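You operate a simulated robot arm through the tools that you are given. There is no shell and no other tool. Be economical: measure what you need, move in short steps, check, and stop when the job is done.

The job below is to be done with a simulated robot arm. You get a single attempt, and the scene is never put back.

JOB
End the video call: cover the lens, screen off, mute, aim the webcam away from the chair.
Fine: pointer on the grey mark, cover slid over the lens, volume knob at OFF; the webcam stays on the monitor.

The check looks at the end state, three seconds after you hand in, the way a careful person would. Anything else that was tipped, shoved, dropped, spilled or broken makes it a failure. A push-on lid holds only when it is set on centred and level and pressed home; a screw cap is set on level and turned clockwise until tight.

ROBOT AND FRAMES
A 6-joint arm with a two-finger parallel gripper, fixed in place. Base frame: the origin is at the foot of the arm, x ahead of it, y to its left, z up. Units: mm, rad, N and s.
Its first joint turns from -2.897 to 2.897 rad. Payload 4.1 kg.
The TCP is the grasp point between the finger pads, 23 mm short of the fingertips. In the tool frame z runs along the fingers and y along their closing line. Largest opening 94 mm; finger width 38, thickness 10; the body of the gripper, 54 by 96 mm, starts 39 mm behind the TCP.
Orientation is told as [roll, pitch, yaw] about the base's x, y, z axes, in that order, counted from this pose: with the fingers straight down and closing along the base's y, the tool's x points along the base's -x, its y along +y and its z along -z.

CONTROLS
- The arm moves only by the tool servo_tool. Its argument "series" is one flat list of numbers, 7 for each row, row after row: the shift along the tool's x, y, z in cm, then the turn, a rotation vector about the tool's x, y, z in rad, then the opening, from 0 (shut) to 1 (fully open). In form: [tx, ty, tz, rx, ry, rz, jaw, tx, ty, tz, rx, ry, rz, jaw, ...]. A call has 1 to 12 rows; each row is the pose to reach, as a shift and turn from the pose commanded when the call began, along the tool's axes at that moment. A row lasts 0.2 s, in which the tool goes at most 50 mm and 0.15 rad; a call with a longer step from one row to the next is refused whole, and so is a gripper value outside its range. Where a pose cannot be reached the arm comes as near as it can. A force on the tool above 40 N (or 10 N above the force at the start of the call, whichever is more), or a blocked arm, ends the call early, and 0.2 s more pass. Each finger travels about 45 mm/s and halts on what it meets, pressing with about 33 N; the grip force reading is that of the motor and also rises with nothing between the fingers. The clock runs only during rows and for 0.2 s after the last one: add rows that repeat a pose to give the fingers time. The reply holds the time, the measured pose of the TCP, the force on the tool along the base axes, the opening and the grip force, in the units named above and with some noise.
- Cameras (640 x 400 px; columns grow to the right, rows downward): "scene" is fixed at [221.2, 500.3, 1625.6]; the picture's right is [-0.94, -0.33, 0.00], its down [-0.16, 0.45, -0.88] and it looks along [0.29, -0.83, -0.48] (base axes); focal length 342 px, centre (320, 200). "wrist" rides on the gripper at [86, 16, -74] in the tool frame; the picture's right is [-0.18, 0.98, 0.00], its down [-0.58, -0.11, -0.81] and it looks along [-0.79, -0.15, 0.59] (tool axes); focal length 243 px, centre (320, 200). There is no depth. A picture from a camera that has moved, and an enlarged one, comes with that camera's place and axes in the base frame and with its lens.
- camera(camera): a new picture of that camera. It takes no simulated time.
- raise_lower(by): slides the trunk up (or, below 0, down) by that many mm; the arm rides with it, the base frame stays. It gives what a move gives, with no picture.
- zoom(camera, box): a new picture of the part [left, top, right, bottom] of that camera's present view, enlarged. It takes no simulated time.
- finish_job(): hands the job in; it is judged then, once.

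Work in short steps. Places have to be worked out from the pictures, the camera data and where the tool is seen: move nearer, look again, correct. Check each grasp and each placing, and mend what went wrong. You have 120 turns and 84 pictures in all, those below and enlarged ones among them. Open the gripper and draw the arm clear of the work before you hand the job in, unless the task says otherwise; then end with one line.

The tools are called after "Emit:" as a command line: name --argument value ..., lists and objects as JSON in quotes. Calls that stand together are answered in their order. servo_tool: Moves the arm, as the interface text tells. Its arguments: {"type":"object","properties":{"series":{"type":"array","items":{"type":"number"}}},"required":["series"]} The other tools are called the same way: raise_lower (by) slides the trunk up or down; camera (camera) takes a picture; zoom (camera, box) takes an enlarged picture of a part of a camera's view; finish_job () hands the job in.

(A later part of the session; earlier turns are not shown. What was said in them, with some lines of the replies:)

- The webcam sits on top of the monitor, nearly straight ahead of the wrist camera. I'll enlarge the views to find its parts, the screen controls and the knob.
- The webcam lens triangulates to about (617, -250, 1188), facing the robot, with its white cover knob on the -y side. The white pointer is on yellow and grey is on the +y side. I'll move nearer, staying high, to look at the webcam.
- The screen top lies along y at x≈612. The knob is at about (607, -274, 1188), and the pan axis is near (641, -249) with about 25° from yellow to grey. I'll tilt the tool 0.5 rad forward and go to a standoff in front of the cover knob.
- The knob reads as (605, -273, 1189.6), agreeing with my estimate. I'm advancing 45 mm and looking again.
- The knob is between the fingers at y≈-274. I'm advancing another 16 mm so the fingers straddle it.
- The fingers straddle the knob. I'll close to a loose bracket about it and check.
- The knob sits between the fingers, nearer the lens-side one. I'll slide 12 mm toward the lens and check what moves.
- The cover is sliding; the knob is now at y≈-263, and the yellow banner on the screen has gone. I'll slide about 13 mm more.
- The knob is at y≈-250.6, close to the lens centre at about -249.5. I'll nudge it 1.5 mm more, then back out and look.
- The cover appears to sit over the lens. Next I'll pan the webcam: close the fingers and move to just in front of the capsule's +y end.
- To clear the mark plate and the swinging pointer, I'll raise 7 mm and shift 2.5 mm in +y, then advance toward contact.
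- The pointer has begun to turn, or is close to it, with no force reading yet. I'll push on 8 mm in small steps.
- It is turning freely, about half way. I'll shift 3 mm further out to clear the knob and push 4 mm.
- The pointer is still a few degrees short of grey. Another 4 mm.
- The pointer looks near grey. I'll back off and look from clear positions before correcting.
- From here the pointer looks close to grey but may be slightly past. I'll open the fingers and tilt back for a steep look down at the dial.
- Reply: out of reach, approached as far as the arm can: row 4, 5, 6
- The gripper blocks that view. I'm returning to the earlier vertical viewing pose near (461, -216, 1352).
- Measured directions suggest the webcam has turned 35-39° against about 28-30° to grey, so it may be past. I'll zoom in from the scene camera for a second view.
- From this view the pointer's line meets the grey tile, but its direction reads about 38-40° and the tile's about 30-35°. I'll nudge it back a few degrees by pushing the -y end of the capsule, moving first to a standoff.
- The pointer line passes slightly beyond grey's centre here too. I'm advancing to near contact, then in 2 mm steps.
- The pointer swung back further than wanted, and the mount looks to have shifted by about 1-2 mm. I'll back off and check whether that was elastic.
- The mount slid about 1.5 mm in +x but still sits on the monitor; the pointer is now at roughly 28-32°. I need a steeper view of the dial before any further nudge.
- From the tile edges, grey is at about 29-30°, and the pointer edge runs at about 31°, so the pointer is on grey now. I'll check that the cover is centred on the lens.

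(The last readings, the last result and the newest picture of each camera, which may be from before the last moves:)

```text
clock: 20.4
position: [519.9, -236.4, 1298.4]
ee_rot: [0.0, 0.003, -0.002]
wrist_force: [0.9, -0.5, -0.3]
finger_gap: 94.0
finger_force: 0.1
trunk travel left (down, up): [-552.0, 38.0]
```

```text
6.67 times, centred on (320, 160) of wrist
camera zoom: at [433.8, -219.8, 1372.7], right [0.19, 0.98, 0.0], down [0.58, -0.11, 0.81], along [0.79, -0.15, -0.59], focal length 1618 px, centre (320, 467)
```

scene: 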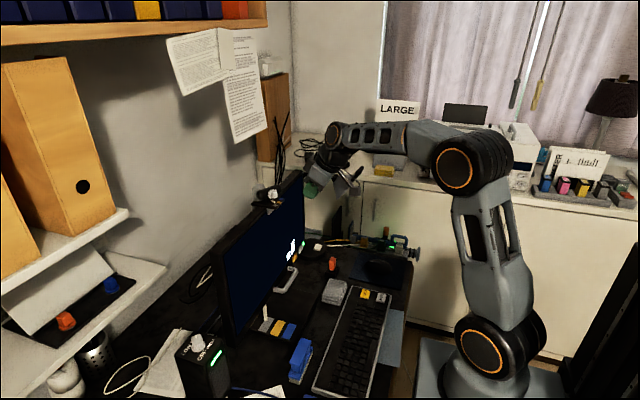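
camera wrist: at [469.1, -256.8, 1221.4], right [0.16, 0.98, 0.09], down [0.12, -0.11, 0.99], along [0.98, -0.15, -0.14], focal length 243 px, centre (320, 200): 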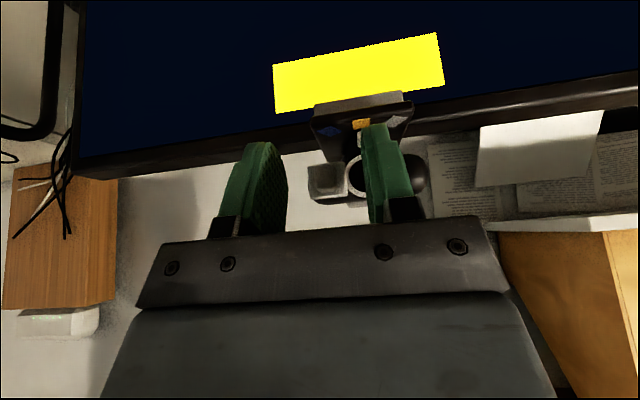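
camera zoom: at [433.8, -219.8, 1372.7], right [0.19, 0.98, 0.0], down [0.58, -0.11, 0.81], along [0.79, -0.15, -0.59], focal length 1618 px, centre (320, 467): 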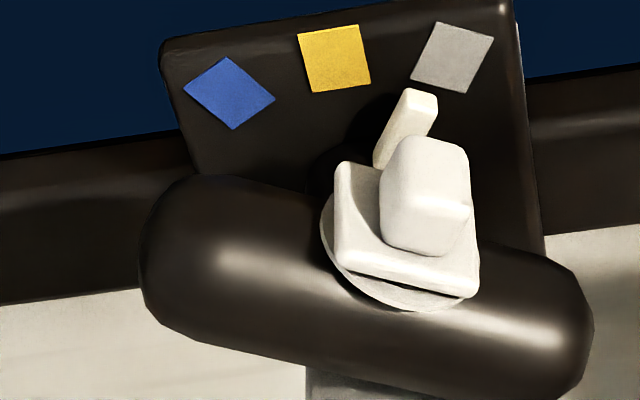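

The cover plate is centred on the ring within about a millimetre. Now for the screen button near (620, -437, 880): I'll draw back and look at that area, including the lamp beside it.

Emit:
servo_tool --series '[4, 0, 0, 0, 0, 0, 1, 8, 0, 0, 0, 0, 0, 1, 12, 0, 0, 0, 0, 0, 1]'

Emit:
zoom --camera "wrist" --box '[0, 0, 340, 200]'

Emit:
zoom --camera "scene" --box '[270, 150, 430, 270]'

```text
clock: 21.2
position: [398.3, -235.7, 1300.4]
ee_rot: [-0.001, -0.001, 0.0]
wrist_force: [0.0, -0.5, 0.1]
finger_gap: 93.8
finger_force: 0.0
trunk travel left (down, up): [-552.0, 38.0]
```

```text
1.88 times, centred on (170, 100) of wrist
camera zoom: at [313.0, -219.2, 1373.4], right [0.18, 0.98, 0.0], down [0.58, -0.11, 0.81], along [0.79, -0.15, -0.59], focal length 457 px, centre (602, 388)
```

zoom: 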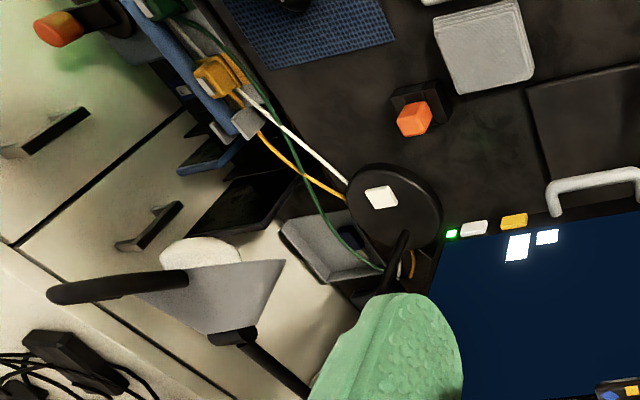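

```text
3.33 times, centred on (350, 210) of scene
camera zoom: at [221.2, 500.3, 1625.6], right [-0.94, -0.33, 0.0], down [-0.16, 0.45, -0.88], along [0.29, -0.83, -0.48], focal length 1140 px, centre (220, 167)
```

zoom: 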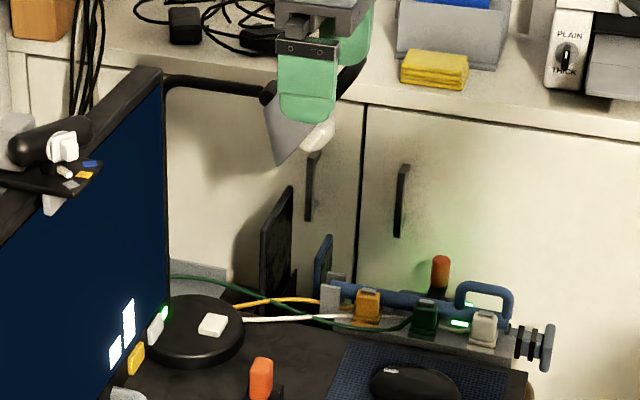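

The lamp head is at about (530, -605, 1053), clear of the button area if I stay near y≈-437. I'll lower the trunk so that a near-horizontal tool can reach the bezel.

Emit:
raise_lower --by -250

Emit:
camera --camera "scene"

Emit:
camera --camera "wrist"

```text
clock: 23.8
position: [400.3, -235.6, 1049.7]
ee_rot: [-0.002, 0.0, -0.001]
wrist_force: [0.3, -0.3, -0.2]
finger_gap: 94.1
finger_force: 0.0
trunk travel left (down, up): [-302.0, 288.0]
```

```text
36 pictures are left
```

scene: 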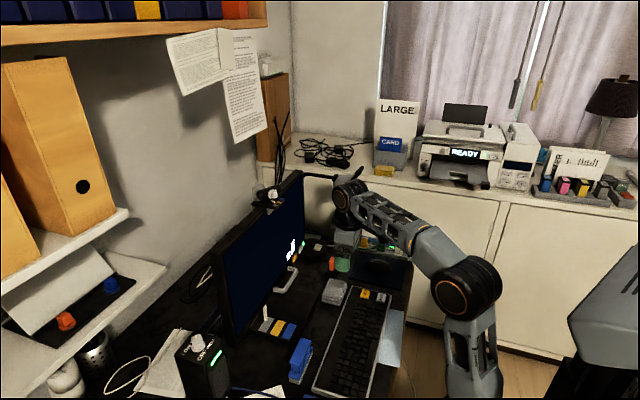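

```text
35 pictures are left
camera wrist: at [314.0, -219.5, 1123.3], right [0.18, 0.98, 0.0], down [0.58, -0.11, 0.81], along [0.79, -0.15, -0.59], focal length 243 px, centre (320, 200)
```

wrist: 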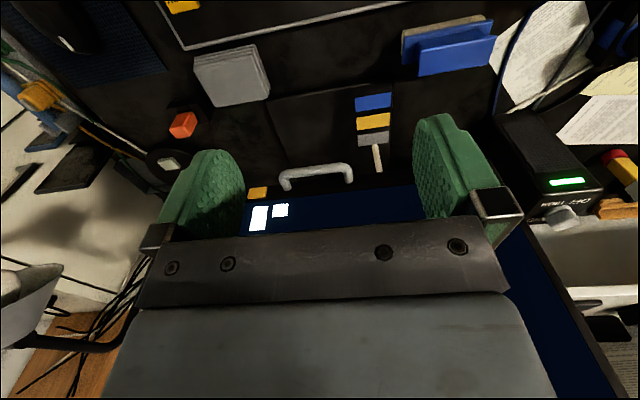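

The yellow button triangulates to (629, -394, 856) and the white one to roughly (628, -445, 858). I'll move to a standoff with the tool tilted 0.8 rad and yawed -0.3 rad, fingers closed.

Emit:
servo_tool --series '[-2, -2.57, 2.36, 0.017, -0.113, 0.0406, 0.7, -4, -5.14, 4.71, 0.034, -0.227, 0.081, 0.4, -6, -7.7, 7.07, 0.051, -0.34, 0.122, 0.2, -8, -10.3, 9.43, 0.069, -0.454, 0.162, 0, -10, -12.86, 11.8, 0.086, -0.567, 0.203, 0, -12, -15.4, 14.1, 0.103, -0.681, 0.243, 0, -14, -18, 16.5, 0.12, -0.794, 0.284, 0, -14, -18, 16.5, 0.12, -0.794, 0.284, 0]'

Emit:
camera --camera "wrist"

Emit:
zoom --camera "scene" --box '[260, 160, 420, 280]'

```text
clock: 25.6
position: [539.6, -417.8, 885.5]
ee_rot: [0.0, -0.801, -0.301]
wrist_force: [0.3, -0.1, 0.1]
finger_gap: 0.0
finger_force: 33.4
trunk travel left (down, up): [-302.0, 288.0]
```

```text
34 pictures are left
camera wrist: at [437.1, -367.2, 874.3], right [0.41, 0.9, 0.13], down [-0.2, -0.05, 0.98], along [0.89, -0.43, 0.16], focal length 243 px, centre (320, 200)
```

wrist: 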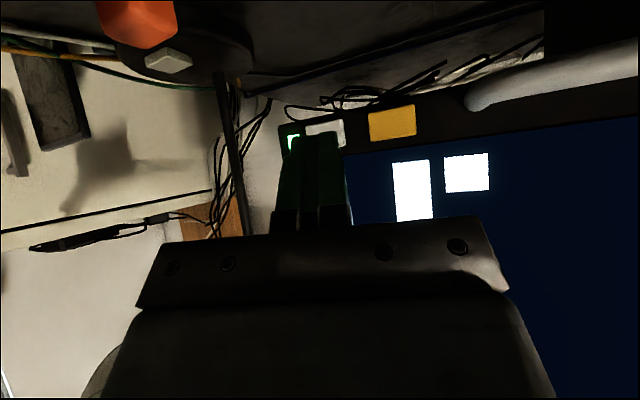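

```text
3.33 times, centred on (340, 220) of scene
camera zoom: at [221.2, 500.3, 1625.6], right [-0.94, -0.33, 0.0], down [-0.16, 0.45, -0.88], along [0.29, -0.83, -0.48], focal length 1140 px, centre (253, 133)
```

zoom: 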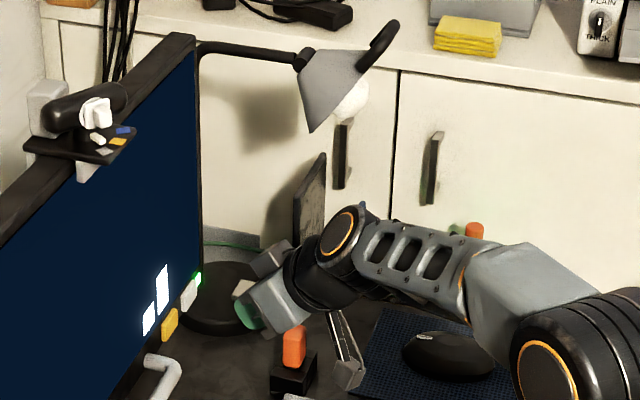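

The white button reads (626, -446, 852), next to the green LED; yellow is at (629, -394, 853). I'll enlarge to see which is the power button.

Emit:
zoom --camera "wrist" --box '[270, 85, 430, 185]'

Emit:
zoom --camera "scene" --box '[285, 215, 325, 255]'

```text
4.00 times, centred on (350, 135) of wrist
camera zoom: at [437.1, -367.2, 874.3], right [0.41, 0.9, 0.13], down [-0.2, -0.05, 0.98], along [0.89, -0.43, 0.16], focal length 970 px, centre (200, 460)
```

zoom: 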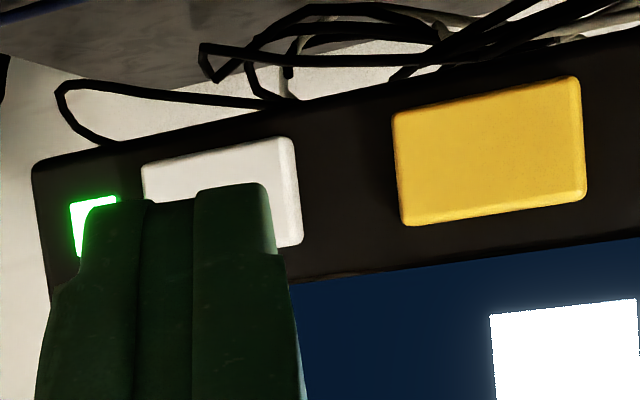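

```text
10.00 times, centred on (305, 235) of scene
camera zoom: at [221.2, 500.3, 1625.6], right [-0.94, -0.33, 0.0], down [-0.16, 0.45, -0.88], along [0.29, -0.83, -0.48], focal length 3420 px, centre (470, -150)
```

zoom: 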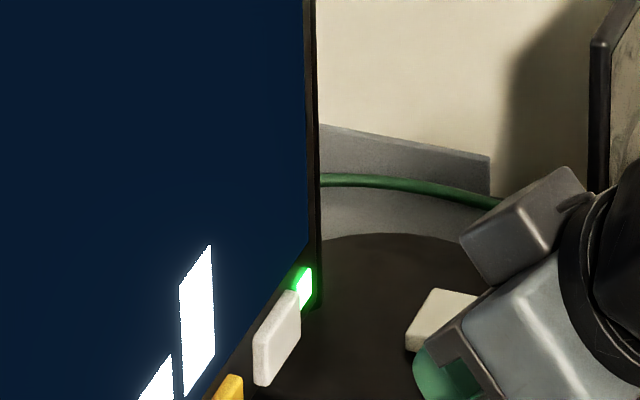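

The white button beside the power LED is most likely the power key. I'll bring the fingertip to about 10 mm in front of its centre.

Emit:
servo_tool --series '[-0.55, -0.3, 2.7, 0, 0, 0, 0, -1.11, -0.59, 5.45, 0, 0, 0, 0]'

Emit:
zoom --camera "wrist" --box '[240, 60, 400, 180]'

Emit:
zoom --camera "scene" --box '[280, 215, 340, 260]'

```text
clock: 26.2
position: [583.4, -435.7, 856.9]
ee_rot: [-0.001, -0.799, -0.301]
wrist_force: [0.3, -0.2, 0.7]
finger_gap: 0.0
finger_force: 32.9
trunk travel left (down, up): [-302.0, 288.0]
```

```text
3.33 times, centred on (320, 120) of wrist
camera zoom: at [479.8, -386.1, 844.7], right [0.41, 0.9, 0.13], down [-0.2, -0.05, 0.98], along [0.89, -0.43, 0.16], focal length 809 px, centre (320, 467)
```

zoom: 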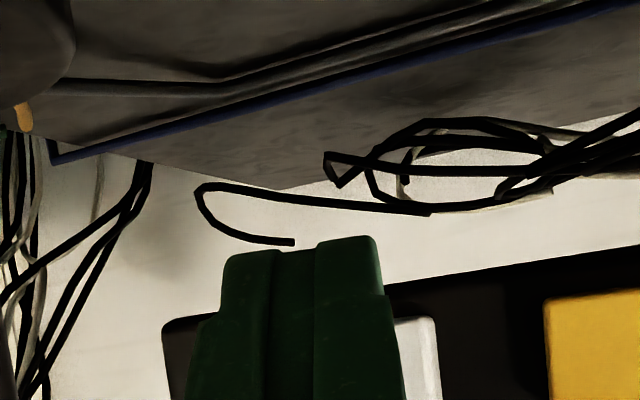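

```text
8.89 times, centred on (310, 238) of scene
camera zoom: at [221.2, 500.3, 1625.6], right [-0.94, -0.33, 0.0], down [-0.16, 0.45, -0.88], along [0.29, -0.83, -0.48], focal length 3040 px, centre (409, -133)
```

zoom: 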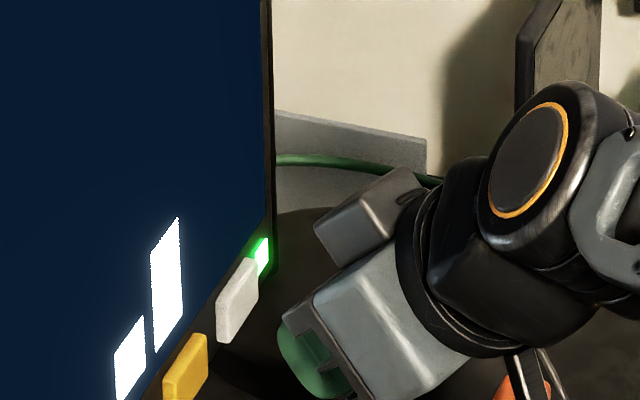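

The fingertip corner is lined up with the button at about x=610; its face is near 620. I'll advance 6 mm in small steps, watching force and LED.

Emit:
servo_tool --series '[-0.133, 0.059, 0.137, 0, 0, 0, 0, -0.266, 0.118, 0.274, 0, 0, 0, 0, -0.4, 0.177, 0.411, 0, 0, 0, 0]'

Emit:
servo_tool --series '[-0.067, 0.03, 0.069, 0, 0, 0, 0, -0.133, 0.059, 0.137, 0, 0, 0, 0]'

Emit:
zoom --camera "scene" --box '[280, 215, 340, 260]'

```text
clock: 27.0
position: [587.8, -434.8, 855.3]
ee_rot: [0.0, -0.799, -0.303]
wrist_force: [-0.5, 0.2, -0.8]
finger_gap: 0.4
finger_force: 32.8
trunk travel left (down, up): [-302.0, 288.0]
```

```text
clock: 27.6
position: [591.3, -435.9, 855.1]
ee_rot: [0.0, -0.8, -0.299]
wrist_force: [-0.5, -0.8, 0.0]
finger_gap: 0.2
finger_force: 33.3
trunk travel left (down, up): [-302.0, 288.0]
```

```text
8.89 times, centred on (310, 238) of scene
camera zoom: at [221.2, 500.3, 1625.6], right [-0.94, -0.33, 0.0], down [-0.16, 0.45, -0.88], along [0.29, -0.83, -0.48], focal length 3040 px, centre (409, -133)
```

zoom: 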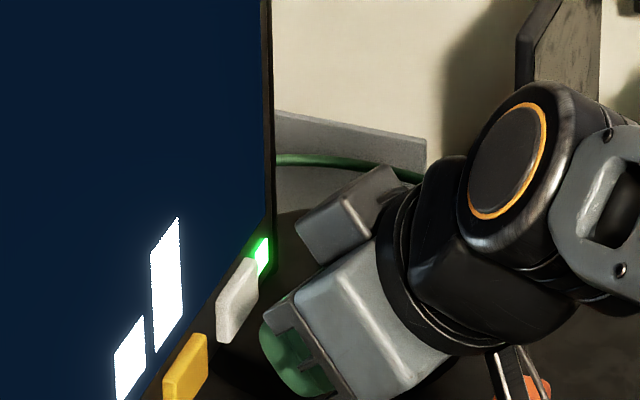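

Not in contact yet, and the finger looks a few mm low. I'll raise 4 mm and advance 5 mm.

Emit:
servo_tool --series '[-0.287, 0, -0.279, 0, 0, 0, 0, -0.453, 0.074, -0.108, 0, 0, 0, 0, -0.62, 0.148, 0.064, 0, 0, 0, 0]'

Emit:
servo_tool --series '[-0.067, 0.03, 0.069, 0, 0, 0, 0, -0.133, 0.059, 0.137, 0, 0, 0, 0]'

Emit:
zoom --camera "scene" --box '[280, 215, 340, 260]'

```text
clock: 28.4
position: [596.8, -436.5, 858.9]
ee_rot: [0.0, -0.802, -0.302]
wrist_force: [-0.3, -0.5, 0.7]
finger_gap: 0.1
finger_force: 33.2
trunk travel left (down, up): [-302.0, 288.0]
```

```text
clock: 29.0
position: [597.4, -436.6, 858.8]
ee_rot: [0.001, -0.801, -0.299]
wrist_force: [0.9, -0.1, 0.4]
finger_gap: 0.0
finger_force: 32.7
trunk travel left (down, up): [-302.0, 288.0]
```

```text
8.89 times, centred on (310, 238) of scene
camera zoom: at [221.2, 500.3, 1625.6], right [-0.94, -0.33, 0.0], down [-0.16, 0.45, -0.88], along [0.29, -0.83, -0.48], focal length 3040 px, centre (409, -133)
```

zoom: 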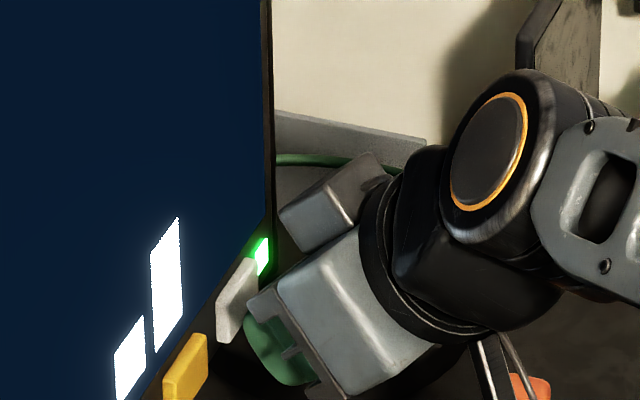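

Nearly touching. I'll continue 2 mm at a time.

Emit:
servo_tool --series '[-0.067, 0.03, 0.069, 0, 0, 0, 0, -0.133, 0.059, 0.137, 0, 0, 0, 0]'

Emit:
servo_tool --series '[-0.067, 0.03, 0.069, 0, 0, 0, 0, -0.133, 0.059, 0.137, 0, 0, 0, 0]'

Emit:
zoom --camera "scene" --box '[280, 215, 340, 260]'

```text
clock: 29.6
position: [600.7, -435.8, 858.0]
ee_rot: [-0.001, -0.8, -0.3]
wrist_force: [-1.4, 1.0, -0.1]
finger_gap: 0.1
finger_force: 32.8
trunk travel left (down, up): [-302.0, 288.0]
```

```text
clock: 30.2
position: [600.6, -436.2, 858.7]
ee_rot: [-0.001, -0.8, -0.301]
wrist_force: [-1.6, 0.3, 0.7]
finger_gap: 0.0
finger_force: 32.6
trunk travel left (down, up): [-302.0, 288.0]
```

```text
8.89 times, centred on (310, 238) of scene
camera zoom: at [221.2, 500.3, 1625.6], right [-0.94, -0.33, 0.0], down [-0.16, 0.45, -0.88], along [0.29, -0.83, -0.48], focal length 3040 px, centre (409, -133)
```

zoom: 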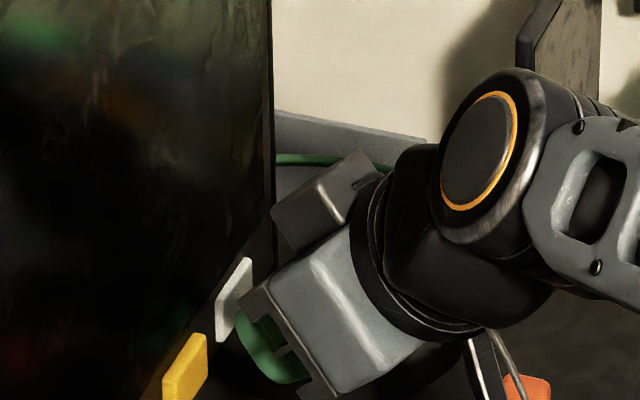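

The screen went dark. I'm retracting straight back and then up.

Emit:
servo_tool --series '[1.33, -0.59, -1.37, 0, 0, 0, 0, 4, -1.77, -4.1, 0, 0, 0, 0, 2.0, -0.3, -7.5, 0, 0, 0, 0, -1.0, 1, -10, 0, 0, 0, 0, -3.17, 2, -11.07, 0, 0, 0, 0]'

Emit:
camera --camera "scene"

```text
clock: 31.4
position: [552.6, -400.5, 958.0]
ee_rot: [0.001, -0.799, -0.3]
wrist_force: [0.1, 0.3, 0.7]
finger_gap: 0.0
finger_force: 32.8
trunk travel left (down, up): [-302.0, 288.0]
```

```text
25 pictures are left
```

scene: 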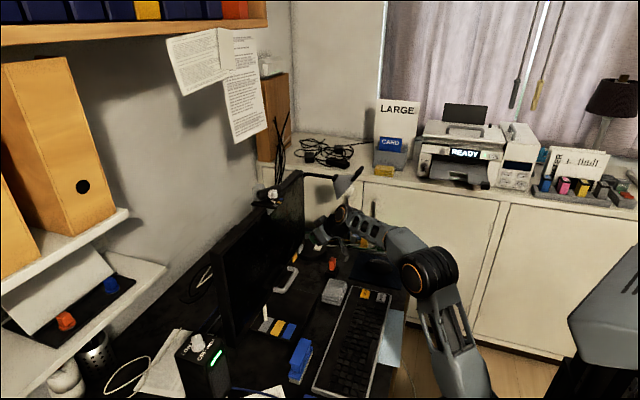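

Now the volume knob: it triangulates to about (675, 74, 938), facing up on the speaker. I'll swing over to a vertical viewing pose near (560, 70, 1080).

Emit:
servo_tool --series '[0.03, 3.76, -1.49, -0.01, 0.066, -0.0237, 0, 0.07, 7.52, -2.99, -0.02, 0.132, -0.0473, 0, 0.1, 11.28, -4.48, -0.03, 0.1985, -0.071, 0, 0.13, 15.04, -5.97, -0.04, 0.2647, -0.0947, 0.1, 0.17, 18.8, -7.46, -0.05, 0.331, -0.118, 0.2, 0.2, 22.56, -8.96, -0.06, 0.397, -0.142, 0.3, 0.23, 26.32, -10.45, -0.07, 0.463, -0.1657, 0.4, 0.27, 30.08, -11.94, -0.08, 0.529, -0.189, 0.5, 0.3, 33.84, -13.43, -0.09, 0.5955, -0.213, 0.6, 0.33, 37.6, -14.93, -0.1, 0.6617, -0.2367, 0.8, 0.37, 41.36, -16.42, -0.11, 0.728, -0.26, 1, 0.4, 45.12, -17.91, -0.12, 0.794, -0.284, 1]'

Emit:
camera --camera "wrist"

```text
clock: 34.0
position: [560.6, 70.4, 1078.8]
ee_rot: [-0.001, 0.001, 0.0]
wrist_force: [0.6, 0.0, -0.1]
finger_gap: 93.9
finger_force: 0.0
trunk travel left (down, up): [-302.0, 288.0]
```

```text
24 pictures are left
camera wrist: at [474.8, 88.0, 1153.0], right [0.18, 0.98, 0.0], down [0.58, -0.11, 0.81], along [0.79, -0.15, -0.59], focal length 243 px, centre (320, 200)
```

wrist: 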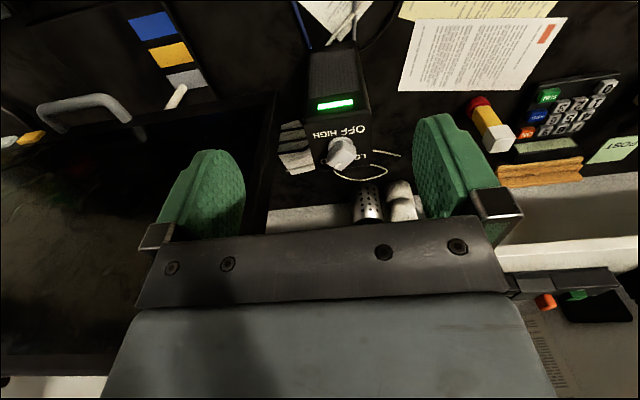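

Emit:
zoom --camera "wrist" --box '[300, 110, 380, 180]'

Emit:
zoom --camera "scene" --box '[165, 315, 245, 375]'

```text
5.71 times, centred on (340, 145) of wrist
camera zoom: at [474.8, 88.0, 1153.0], right [0.18, 0.98, 0.0], down [0.58, -0.11, 0.81], along [0.79, -0.15, -0.59], focal length 1386 px, centre (206, 514)
```

zoom: 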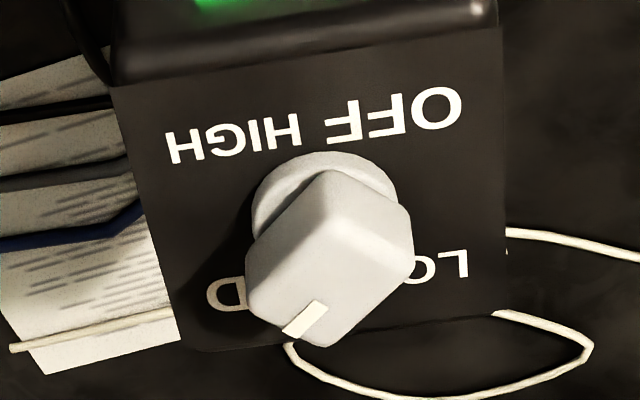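

```text
6.67 times, centred on (205, 345) of scene
camera zoom: at [221.2, 500.3, 1625.6], right [-0.94, -0.33, 0.0], down [-0.16, 0.45, -0.88], along [0.29, -0.83, -0.48], focal length 2280 px, centre (1087, -767)
```

zoom: 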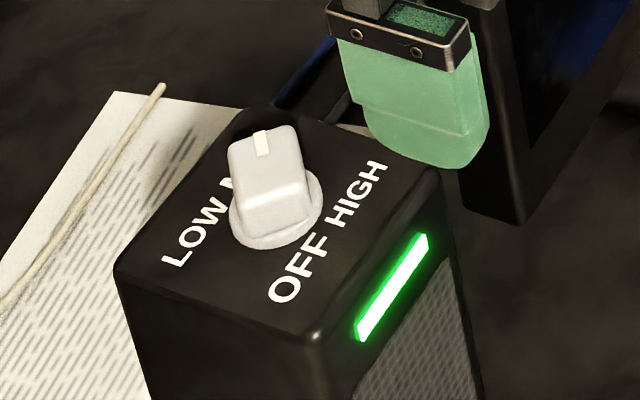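

The knob indicator points at MID (+x,-y corner) and OFF is at (-x,+y), so it needs 180° counter-clockwise via LOW. The knob centre is about (673, 76), block top ≈952, speaker top 923. I'll raise the trunk for reach.

Emit:
raise_lower --by 250

```text
clock: 36.6
position: [559.9, 70.4, 1330.3]
ee_rot: [0.0, -0.001, 0.001]
wrist_force: [0.0, -0.7, 0.1]
finger_gap: 93.8
finger_force: 0.0
trunk travel left (down, up): [-552.0, 38.0]
```

I'll descend to about (673, 76, 1025) with yaw -45°, so the jaws line up with the knob block's faces.

Emit:
servo_tool --series '[-1.4, 0.08, 3.8, 0, 0, 0.098, 0.9, -2.8, 0.15, 7.6, 0, 0, 0.196, 0.8, -4.2, 0.22, 11.4, 0, 0, 0.294, 0.7, -5.6, 0.3, 15.2, 0, 0, 0.393, 0.6, -7, 0.37, 19, 0, 0, 0.491, 0.55, -8.4, 0.45, 22.8, 0, 0, 0.589, 0.55, -9.8, 0.52, 26.6, 0, 0, 0.687, 0.55, -11.3, 0.6, 30.5, 0, 0, 0.785, 0.55, -11.3, 0.6, 30.5, 0, 0, 0.785, 0.55]'

Emit:
camera --camera "wrist"

Emit:
zoom --camera "scene" --box '[150, 270, 270, 360]'

```text
clock: 38.6
position: [674.6, 77.0, 1025.1]
ee_rot: [-0.002, -0.001, -0.787]
wrist_force: [-0.3, -0.8, 1.1]
finger_gap: 51.7
finger_force: 0.1
trunk travel left (down, up): [-552.0, 38.0]
```

```text
21 pictures are left
camera wrist: at [625.2, 150.2, 1098.3], right [0.83, 0.56, 0.0], down [0.33, -0.49, 0.81], along [0.45, -0.67, -0.59], focal length 243 px, centre (320, 200)
```

wrist: 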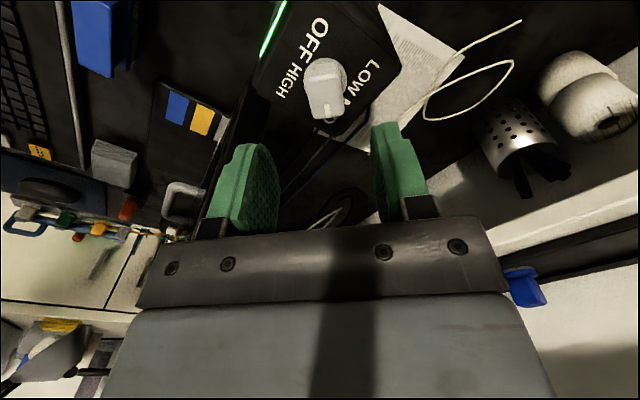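

```text
4.44 times, centred on (210, 315) of scene
camera zoom: at [221.2, 500.3, 1625.6], right [-0.94, -0.33, 0.0], down [-0.16, 0.45, -0.88], along [0.29, -0.83, -0.48], focal length 1520 px, centre (809, -311)
```

zoom: 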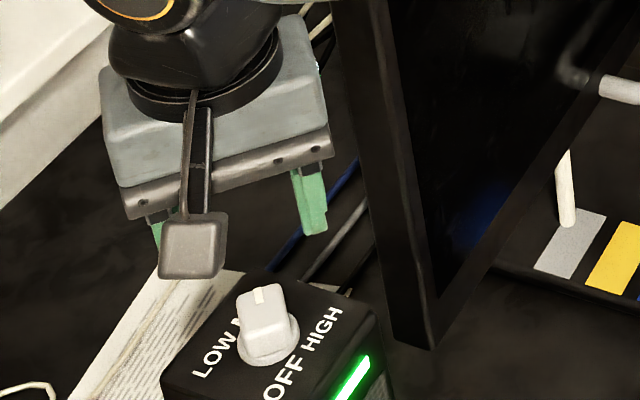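

The knob lies between the fingers, with the indicator in line with the tool's x axis. I'm descending 45 mm, then checking the alignment.

Emit:
servo_tool --series '[0, 0, 1.5, 0, 0, 0, 0.55, 0, 0, 3, 0, 0, 0, 0.55, 0, 0, 4.5, 0, 0, 0, 0.5]'

Emit:
zoom --camera "wrist" --box '[220, 40, 440, 220]'

```text
clock: 39.4
position: [674.0, 76.6, 979.0]
ee_rot: [0.0, 0.0, -0.785]
wrist_force: [0.4, 1.3, 0.6]
finger_gap: 47.0
finger_force: 0.1
trunk travel left (down, up): [-552.0, 38.0]
```

```text
2.22 times, centred on (330, 130) of wrist
camera zoom: at [625.0, 149.7, 1052.2], right [0.83, 0.56, 0.0], down [0.33, -0.49, 0.81], along [0.45, -0.67, -0.59], focal length 539 px, centre (298, 356)
```

zoom: 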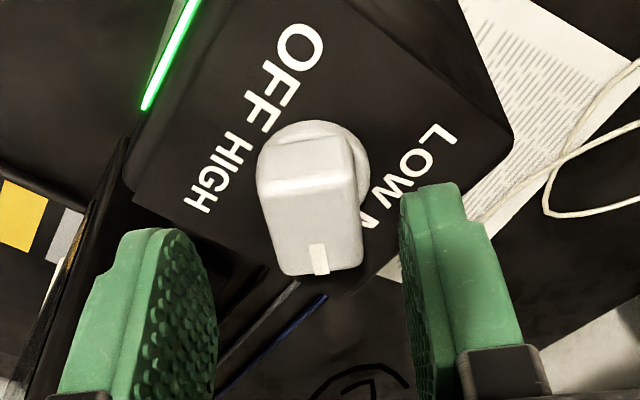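

The centre now reads (676.5, 79.5). I'll shift 3 mm along the tool's y, descend to TCP z≈957, and close gently.

Emit:
servo_tool --series '[0, 0.32, 0.6, 0, 0, 0, 0.5, 0, 0.32, 1.2, 0, 0, 0, 0.5, 0, 0.32, 1.8, 0, 0, 0, 0.5, 0, 0.32, 2.2, 0, 0, 0, 0.5]'

Emit:
servo_tool --series '[0, 0, 0, 0, 0, 0, 0.35, 0, 0, 0, 0, 0, 0, 0.2, 0, 0, 0, 0, 0, 0, 0.15, 0, 0, 0, 0, 0, 0, 0.1, 0, 0, 0, 0, 0, 0, 0.1]'

Emit:
zoom --camera "wrist" --box '[220, 60, 440, 240]'

```text
clock: 40.4
position: [676.1, 78.5, 957.5]
ee_rot: [-0.001, 0.0, -0.786]
wrist_force: [-0.3, 0.0, 0.3]
finger_gap: 47.2
finger_force: 0.1
trunk travel left (down, up): [-552.0, 38.0]
```

```text
clock: 41.6
position: [676.9, 78.9, 957.0]
ee_rot: [0.001, -0.001, -0.785]
wrist_force: [1.0, 0.9, 0.4]
finger_gap: 23.6
finger_force: 32.7
trunk travel left (down, up): [-552.0, 38.0]
```

```text
2.22 times, centred on (330, 150) of wrist
camera zoom: at [627.0, 152.1, 1030.7], right [0.83, 0.56, 0.0], down [0.33, -0.49, 0.81], along [0.46, -0.67, -0.59], focal length 539 px, centre (298, 311)
```

zoom: 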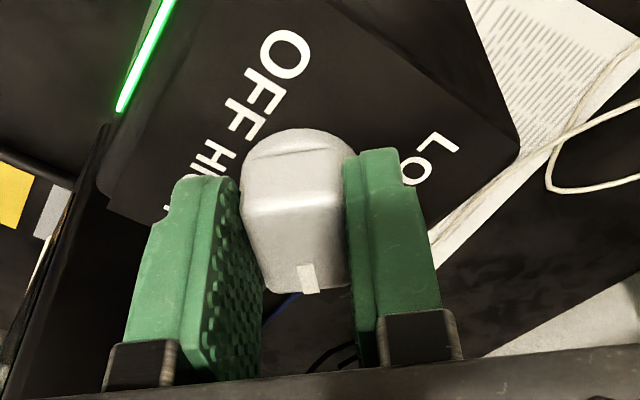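

The knob is gripped at a 23.6 mm gap. I'm turning counter-clockwise about 60° first.

Emit:
servo_tool --series '[0, 0, 0, 0, 0, -0.13, 0.1, 0, 0, 0, 0, 0, -0.26, 0.1, 0, 0, 0, 0, 0, -0.39, 0.1, 0, 0, 0, 0, 0, -0.52, 0.1, 0, 0, 0, 0, 0, -0.65, 0.1, 0, 0, 0, 0, 0, -0.78, 0.1, 0, 0, 0, 0, 0, -0.91, 0.1, 0, 0, 0, 0, 0, -1.04, 0.1]'

Emit:
camera --camera "wrist"

Emit:
zoom --camera "scene" --box '[150, 270, 270, 360]'

```text
clock: 43.4
position: [674.6, 77.6, 957.3]
ee_rot: [-0.001, -0.002, 0.255]
wrist_force: [-5.4, -5.4, 4.0]
finger_gap: 23.5
finger_force: 32.8
trunk travel left (down, up): [-552.0, 38.0]
```

```text
17 pictures are left
camera wrist: at [588.2, 72.4, 1031.6], right [-0.07, 1.0, 0.0], down [0.59, 0.04, 0.81], along [0.8, 0.06, -0.59], focal length 243 px, centre (320, 200)
```

wrist: 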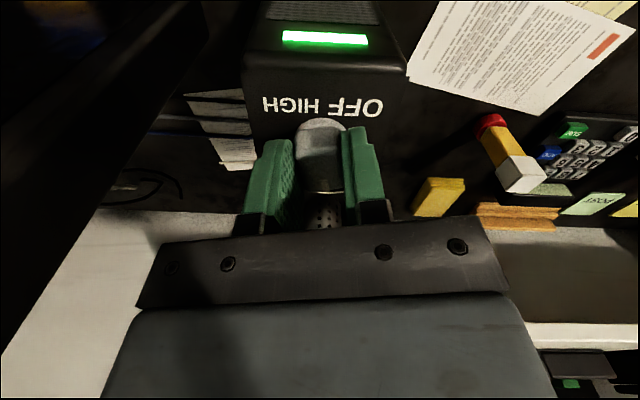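

```text
4.44 times, centred on (210, 315) of scene
camera zoom: at [221.2, 500.3, 1625.6], right [-0.94, -0.33, 0.0], down [-0.16, 0.45, -0.88], along [0.29, -0.83, -0.48], focal length 1520 px, centre (809, -311)
```

zoom: 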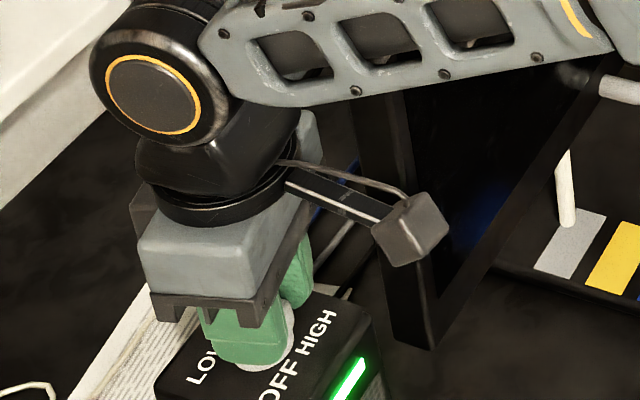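

It is turning well, with about 5 N of side force. I'll shift slightly to ease that and turn the remaining 30° of the first quarter.

Emit:
servo_tool --series '[0.17, -0.06, 0, 0, 0, -0.13, 0.1, 0.17, -0.06, 0, 0, 0, -0.26, 0.1, 0.17, -0.06, 0, 0, 0, -0.39, 0.1, 0.17, -0.06, 0, 0, 0, -0.53, 0.1]'

```text
clock: 44.4
position: [674.4, 76.9, 958.0]
ee_rot: [-0.001, -0.002, 0.787]
wrist_force: [6.2, -4.3, 8.8]
finger_gap: 23.9
finger_force: 33.3
trunk travel left (down, up): [-552.0, 38.0]
```

The first quarter is done, with mild contact force. I'm releasing, lifting 35 mm, and looking.

Emit:
servo_tool --series '[0, 0, 0, 0, 0, 0, 0.3, 0, 0, 0, 0, 0, 0, 0.5, 0, 0, 0, 0, 0, 0, 0.5, 0, 0, -1.5, 0, 0, 0, 0.5, 0, 0, -3.5, 0, 0, 0, 0.5]'

Emit:
zoom --camera "wrist" --box '[220, 20, 440, 200]'

```text
clock: 45.6
position: [672.5, 78.0, 993.7]
ee_rot: [0.0, 0.0, 0.785]
wrist_force: [0.4, 0.0, 0.2]
finger_gap: 47.1
finger_force: 0.1
trunk travel left (down, up): [-552.0, 38.0]
```

```text
2.22 times, centred on (330, 110) of wrist
camera zoom: at [602.1, 28.9, 1066.7], right [-0.56, 0.83, 0.0], down [0.49, 0.33, 0.81], along [0.67, 0.45, -0.59], focal length 539 px, centre (298, 400)
```

zoom: 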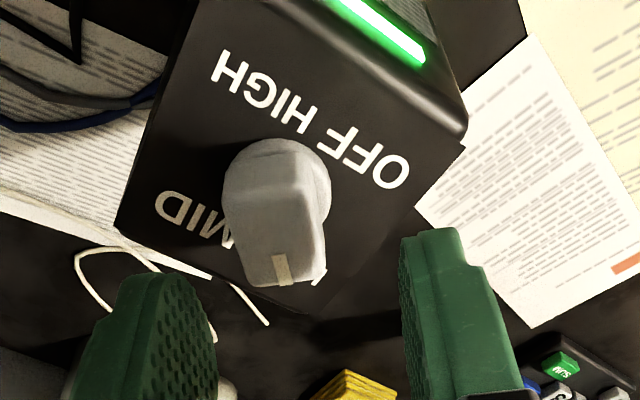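

The knob is now at LOW, turned a clean 90°. Combining lateral offsets from both views puts its centre at about (680, 75). I'll rotate the open gripper back to -45° above it and recentre.

Emit:
servo_tool --series '[-0.02, -0.1, 0, 0, 0, 0.131, 0.5, -0.04, -0.2, 0, 0, 0, 0.262, 0.5, -0.06, -0.3, 0, 0, 0, 0.393, 0.5, -0.08, -0.4, 0, 0, 0, 0.524, 0.5, -0.1, -0.5, 0, 0, 0, 0.655, 0.5, -0.12, -0.52, 0, 0, 0, 0.785, 0.5, -0.12, -0.52, 0, 0, 0, 0.916, 0.5, -0.12, -0.52, 0, 0, 0, 1.047, 0.5, -0.12, -0.52, 0, 0, 0, 1.178, 0.5, -0.12, -0.52, 0, 0, 0, 1.309, 0.5, -0.12, -0.52, 0, 0, 0, 1.44, 0.5, -0.12, -0.52, 0, 0, 0, 1.571, 0.5]'

Emit:
zoom --camera "wrist" --box '[220, 20, 440, 200]'

```text
clock: 48.2
position: [679.1, 75.1, 992.2]
ee_rot: [0.0, 0.0, -0.789]
wrist_force: [-0.2, -0.3, -0.3]
finger_gap: 46.9
finger_force: 0.0
trunk travel left (down, up): [-552.0, 38.0]
```

```text
2.22 times, centred on (330, 110) of wrist
camera zoom: at [630.0, 148.3, 1065.9], right [0.83, 0.56, 0.0], down [0.33, -0.49, 0.81], along [0.45, -0.67, -0.59], focal length 539 px, centre (298, 400)
```

zoom: 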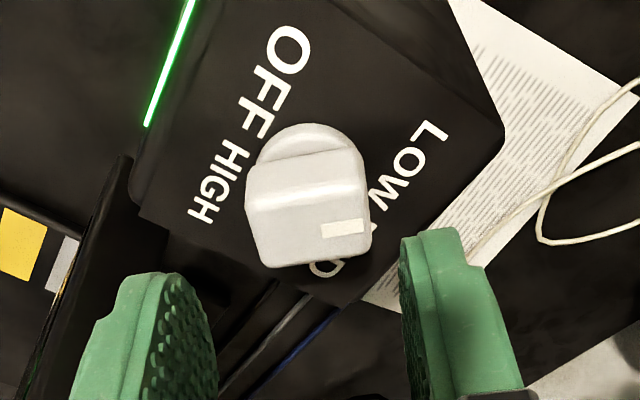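

The block presents its longer side, about 30 mm, well within the 47 mm opening. I'm shifting 2 mm, descending 35 mm and closing.

Emit:
servo_tool --series '[0, 0.2, 1, 0, 0, 0, 0.53, 0, 0.2, 2, 0, 0, 0, 0.53, 0, 0.2, 2.8, 0, 0, 0, 0.53, 0, 0.2, 3.5, 0, 0, 0, 0.53]'

Emit:
servo_tool --series '[0, 0, 0, 0, 0, 0, 0.4, 0, 0, 0, 0, 0, 0, 0.3, 0, 0, 0, 0, 0, 0, 0.2, 0, 0, 0, 0, 0, 0, 0.2]'

```text
clock: 49.2
position: [680.4, 76.0, 957.1]
ee_rot: [0.001, 0.0, -0.787]
wrist_force: [-0.1, -0.4, 0.2]
finger_gap: 49.7
finger_force: 0.1
trunk travel left (down, up): [-552.0, 38.0]
```

```text
clock: 50.2
position: [680.9, 76.3, 957.2]
ee_rot: [-0.001, 0.001, -0.785]
wrist_force: [3.7, 2.0, 0.2]
finger_gap: 31.4
finger_force: 33.0
trunk travel left (down, up): [-552.0, 38.0]
```

Gripped at 31.4 mm. Turning another 45° counter-clockwise, with a force check.

Emit:
servo_tool --series '[0, 0, 0, 0, 0, -0.131, 0.2, 0, 0, 0, 0, 0, -0.262, 0.2, 0, 0, 0, 0, 0, -0.393, 0.2, 0, 0, 0, 0, 0, -0.524, 0.2, 0, 0, 0, 0, 0, -0.655, 0.2, 0, 0, 0, 0, 0, -0.785, 0.2]'

```text
clock: 51.6
position: [680.3, 76.2, 957.2]
ee_rot: [-0.001, 0.0, 0.003]
wrist_force: [1.8, 1.3, -0.6]
finger_gap: 31.8
finger_force: 32.9
trunk travel left (down, up): [-552.0, 38.0]
```

Low forces now. I'll complete the remaining 45°.

Emit:
servo_tool --series '[0, 0, 0, 0, 0, -0.131, 0.2, 0, 0, 0, 0, 0, -0.262, 0.2, 0, 0, 0, 0, 0, -0.393, 0.2, 0, 0, 0, 0, 0, -0.524, 0.2, 0, 0, 0, 0, 0, -0.655, 0.2, 0, 0, 0, 0, 0, -0.785, 0.2]'

Emit:
zoom --camera "wrist" --box '[220, 60, 440, 240]'

```text
clock: 53.0
position: [681.2, 77.1, 956.9]
ee_rot: [0.001, 0.0, 0.785]
wrist_force: [3.4, -2.7, 0.5]
finger_gap: 31.4
finger_force: 32.9
trunk travel left (down, up): [-552.0, 38.0]
```

```text
2.22 times, centred on (330, 150) of wrist
camera zoom: at [609.0, 26.9, 1030.7], right [-0.57, 0.82, 0.0], down [0.49, 0.33, 0.81], along [0.67, 0.46, -0.59], focal length 539 px, centre (298, 311)
```

zoom: 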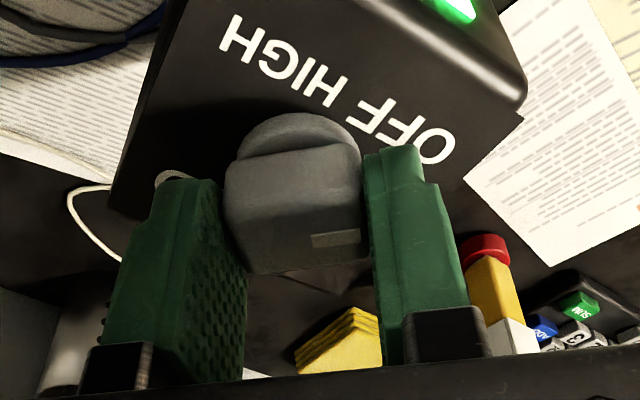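

The indicator now points toward (-x,+y), the OFF side. I'm releasing, lifting, and looking.

Emit:
servo_tool --series '[0, 0, 0, 0, 0, 0, 0.4, 0, 0, 0, 0, 0, 0, 0.55, 0, 0, 0, 0, 0, 0, 0.55, 0, 0, -2, 0, 0, 0, 0.55, 0, 0, -5, 0, 0, 0, 0.55, 0, 0, -9, 0, 0, 0, 0.55]'

Emit:
zoom --camera "wrist" --box '[220, 0, 440, 150]'

Emit:
zoom --camera "scene" --box '[165, 315, 245, 375]'

```text
clock: 54.4
position: [680.8, 75.1, 1047.1]
ee_rot: [0.001, 0.001, 0.784]
wrist_force: [-1.6, 0.7, 0.3]
finger_gap: 51.7
finger_force: 0.1
trunk travel left (down, up): [-552.0, 38.0]
```

```text
2.67 times, centred on (330, 75) of wrist
camera zoom: at [608.8, 26.8, 1121.4], right [-0.56, 0.83, 0.0], down [0.49, 0.33, 0.81], along [0.67, 0.45, -0.59], focal length 647 px, centre (293, 533)
```

zoom: 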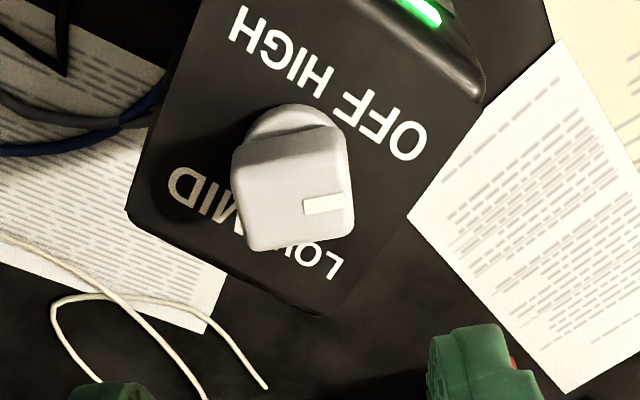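

```text
6.67 times, centred on (205, 345) of scene
camera zoom: at [221.2, 500.3, 1625.6], right [-0.94, -0.33, 0.0], down [-0.16, 0.45, -0.88], along [0.29, -0.83, -0.48], focal length 2280 px, centre (1087, -767)
```

zoom: 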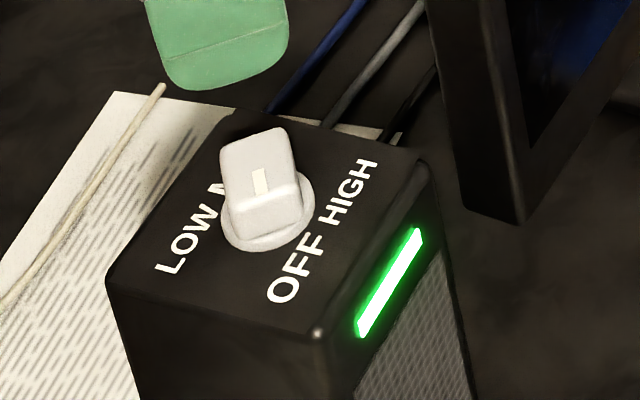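

The indicator lines up closely with OFF. The speaker itself turned a few degrees, so I'll enlarge once more to measure the indicator against its edges.

Emit:
zoom --camera "wrist" --box '[260, 0, 400, 110]'

```text
3.64 times, centred on (330, 55) of wrist
camera zoom: at [608.8, 26.8, 1121.4], right [-0.56, 0.83, 0.0], down [0.49, 0.33, 0.81], along [0.67, 0.45, -0.59], focal length 882 px, centre (284, 727)
```

zoom: 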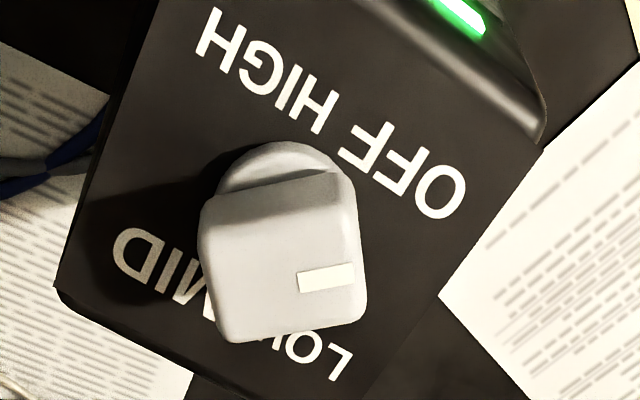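

The indicator azimuth is 134°, the speaker has yawed +3°, and the OFF label lies at about 138-143°. I'll regrip and add about 6° counter-clockwise to point it squarely at OFF.

Emit:
servo_tool --series '[0, 0, 3, 0, 0, 0, 0.55, 0, 0, 6, 0, 0, 0, 0.55, 0, 0, 7.5, 0, 0, 0, 0.55, 0, 0, 9, 0, 0, 0, 0.55, 0, 0, 9, 0, 0, 0, 0.4, 0, 0, 9, 0, 0, 0, 0.28, 0, 0, 9, 0, 0, 0, 0.28, 0, 0, 9, 0, 0, -0.05, 0.28, 0, 0, 9, 0, 0, -0.1, 0.28, 0, 0, 9, 0, 0, -0.1, 0.28]'

```text
clock: 56.6
position: [680.6, 76.4, 957.3]
ee_rot: [0.0, 0.0, 0.886]
wrist_force: [3.5, -0.4, -0.1]
finger_gap: 31.7
finger_force: 33.2
trunk travel left (down, up): [-552.0, 38.0]
```

Emit:
servo_tool --series '[0, 0, 0, 0, 0, 0, 0.45, 0, 0, 0, 0, 0, 0, 0.55, 0, 0, 0, 0, 0, 0, 0.55, 0, 0, -3, 0, 0, 0, 0.55, 0, 0, -6, 0, 0, 0, 0.55, 0, 0, -9, 0, 0, 0, 0.55]'

Emit:
zoom --camera "wrist" --box '[260, 0, 400, 110]'

```text
clock: 58.0
position: [678.5, 75.8, 1047.5]
ee_rot: [-0.001, 0.001, 0.882]
wrist_force: [0.6, 0.5, -0.2]
finger_gap: 51.7
finger_force: 0.0
trunk travel left (down, up): [-552.0, 38.0]
```

```text
3.64 times, centred on (330, 55) of wrist
camera zoom: at [612.6, 20.7, 1121.3], right [-0.64, 0.77, 0.0], down [0.45, 0.38, 0.81], along [0.62, 0.52, -0.59], focal length 882 px, centre (284, 727)
```

zoom: 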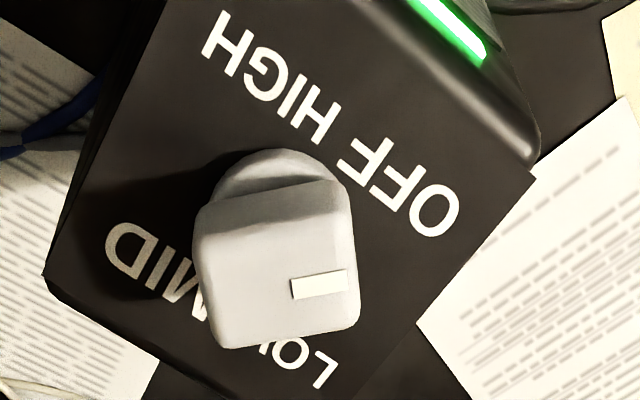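

The indicator now sits within a degree or so of 135° relative to the speaker, squarely at OFF. I'm withdrawing straight up, then back.

Emit:
servo_tool --series '[0, 0, -4.5, 0, 0, 0, 0.55, 0, 0, -9, 0, 0, 0, 0.55, 0, 0, -13.5, 0, 0, 0, 0.55, 0, 0, -18, 0, 0, 0, 0.6, 0, 0, -22, 0, 0, 0, 0.7, 2.5, -2.5, -25, 0, 0, 0.12, 0.8, 5, -5, -26, 0, 0, 0.24, 0.9, 8, -8, -26, 0, 0, 0.36, 1, 11, -11, -26, 0, 0, 0.5, 1, 13, -14, -26, 0, 0, 0.63, 1, 15, -16, -26, 0, 0, 0.76, 1, 15, -16, -26, 0, 0, 0.88, 1]'

Emit:
camera --camera "scene"

Emit:
zoom --camera "scene" --box '[250, 175, 298, 211]'

```text
clock: 60.6
position: [610.8, -111.1, 1250.1]
ee_rot: [0.001, -0.001, 0.117]
wrist_force: [-0.4, -0.6, -0.7]
finger_gap: 93.9
finger_force: 0.1
out of reach, approached as far as the arm can: row 3, 4, 5, 6, 7, 8, 9, 10, 11, 12
trunk travel left (down, up): [-552.0, 38.0]
```

```text
8 pictures are left
```

scene: 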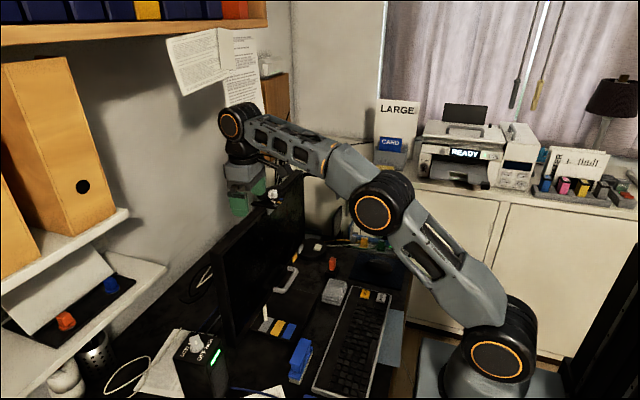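

```text
11.11 times, centred on (274, 193) of scene
camera zoom: at [221.2, 500.3, 1625.6], right [-0.94, -0.33, 0.0], down [-0.16, 0.45, -0.88], along [0.29, -0.83, -0.48], focal length 3801 px, centre (831, 278)
```

zoom: 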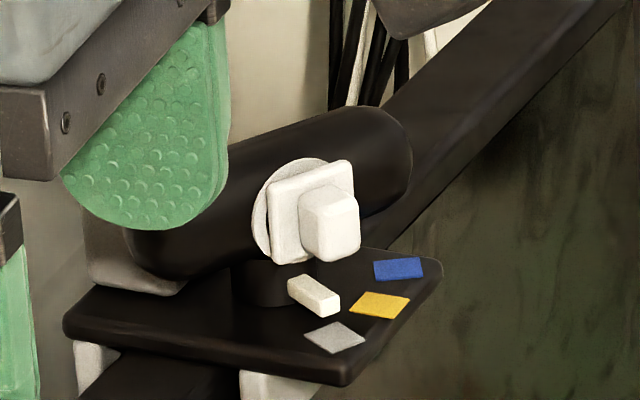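

The gripper ended nearer the webcam than intended but above it; nothing moved. I'm backing away in -x and upward.

Emit:
servo_tool --series '[2, 0.5, -2, 0, 0, 0, 1, 6, 1, -3, 0, 0, 0, 1, 10, 1.5, -4, 0, 0, 0, 1, 14, 1.5, -5, 0, 0, 0, 1, 18, 1.5, -5, 0, 0, 0, 1]'

Emit:
camera --camera "wrist"

Emit:
zoom --camera "scene" --box '[240, 160, 340, 280]'

```text
clock: 61.8
position: [428.9, -117.1, 1300.2]
ee_rot: [0.0, -0.003, 0.121]
wrist_force: [0.7, 0.3, -0.1]
finger_gap: 94.0
finger_force: 0.1
trunk travel left (down, up): [-552.0, 38.0]
```

```text
6 pictures are left
camera wrist: at [341.8, -110.7, 1373.2], right [0.07, 1.0, 0.0], down [0.59, -0.04, 0.81], along [0.81, -0.05, -0.59], focal length 243 px, centre (320, 200)
```

wrist: 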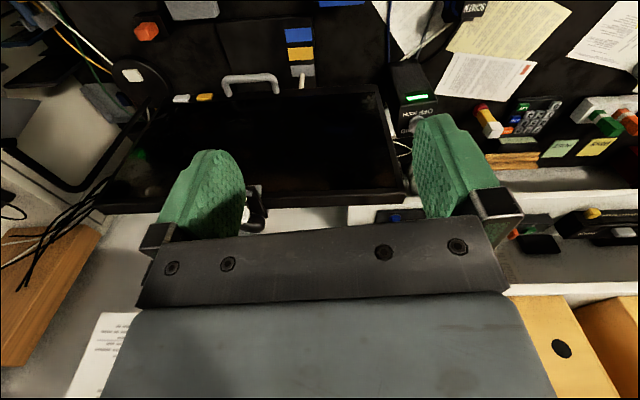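

```text
3.33 times, centred on (290, 220) of scene
camera zoom: at [221.2, 500.3, 1625.6], right [-0.94, -0.33, 0.0], down [-0.16, 0.45, -0.88], along [0.29, -0.83, -0.48], focal length 1140 px, centre (420, 133)
```

zoom: 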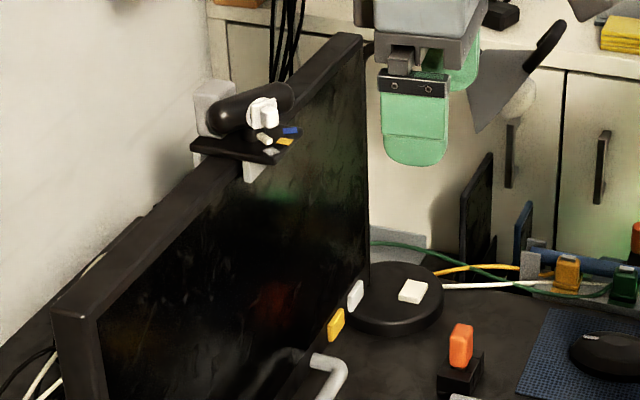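

Final views: the monitor and its LED are dark, the cover is over the lens, and the pointer is on grey. The webcam is on the monitor, the knob is at OFF, and the arm is clear with the gripper open, so I'm handing in.

Emit:
finish_job

```text
The job is handed in.
```

The call is ended and handed in: lens covered, screen off, volume knob at OFF, webcam still on the monitor with its pointer on grey. Along the way the webcam mount slid about 1.5 mm, the speaker turned about 4°, and the speaker's green light stayed on.
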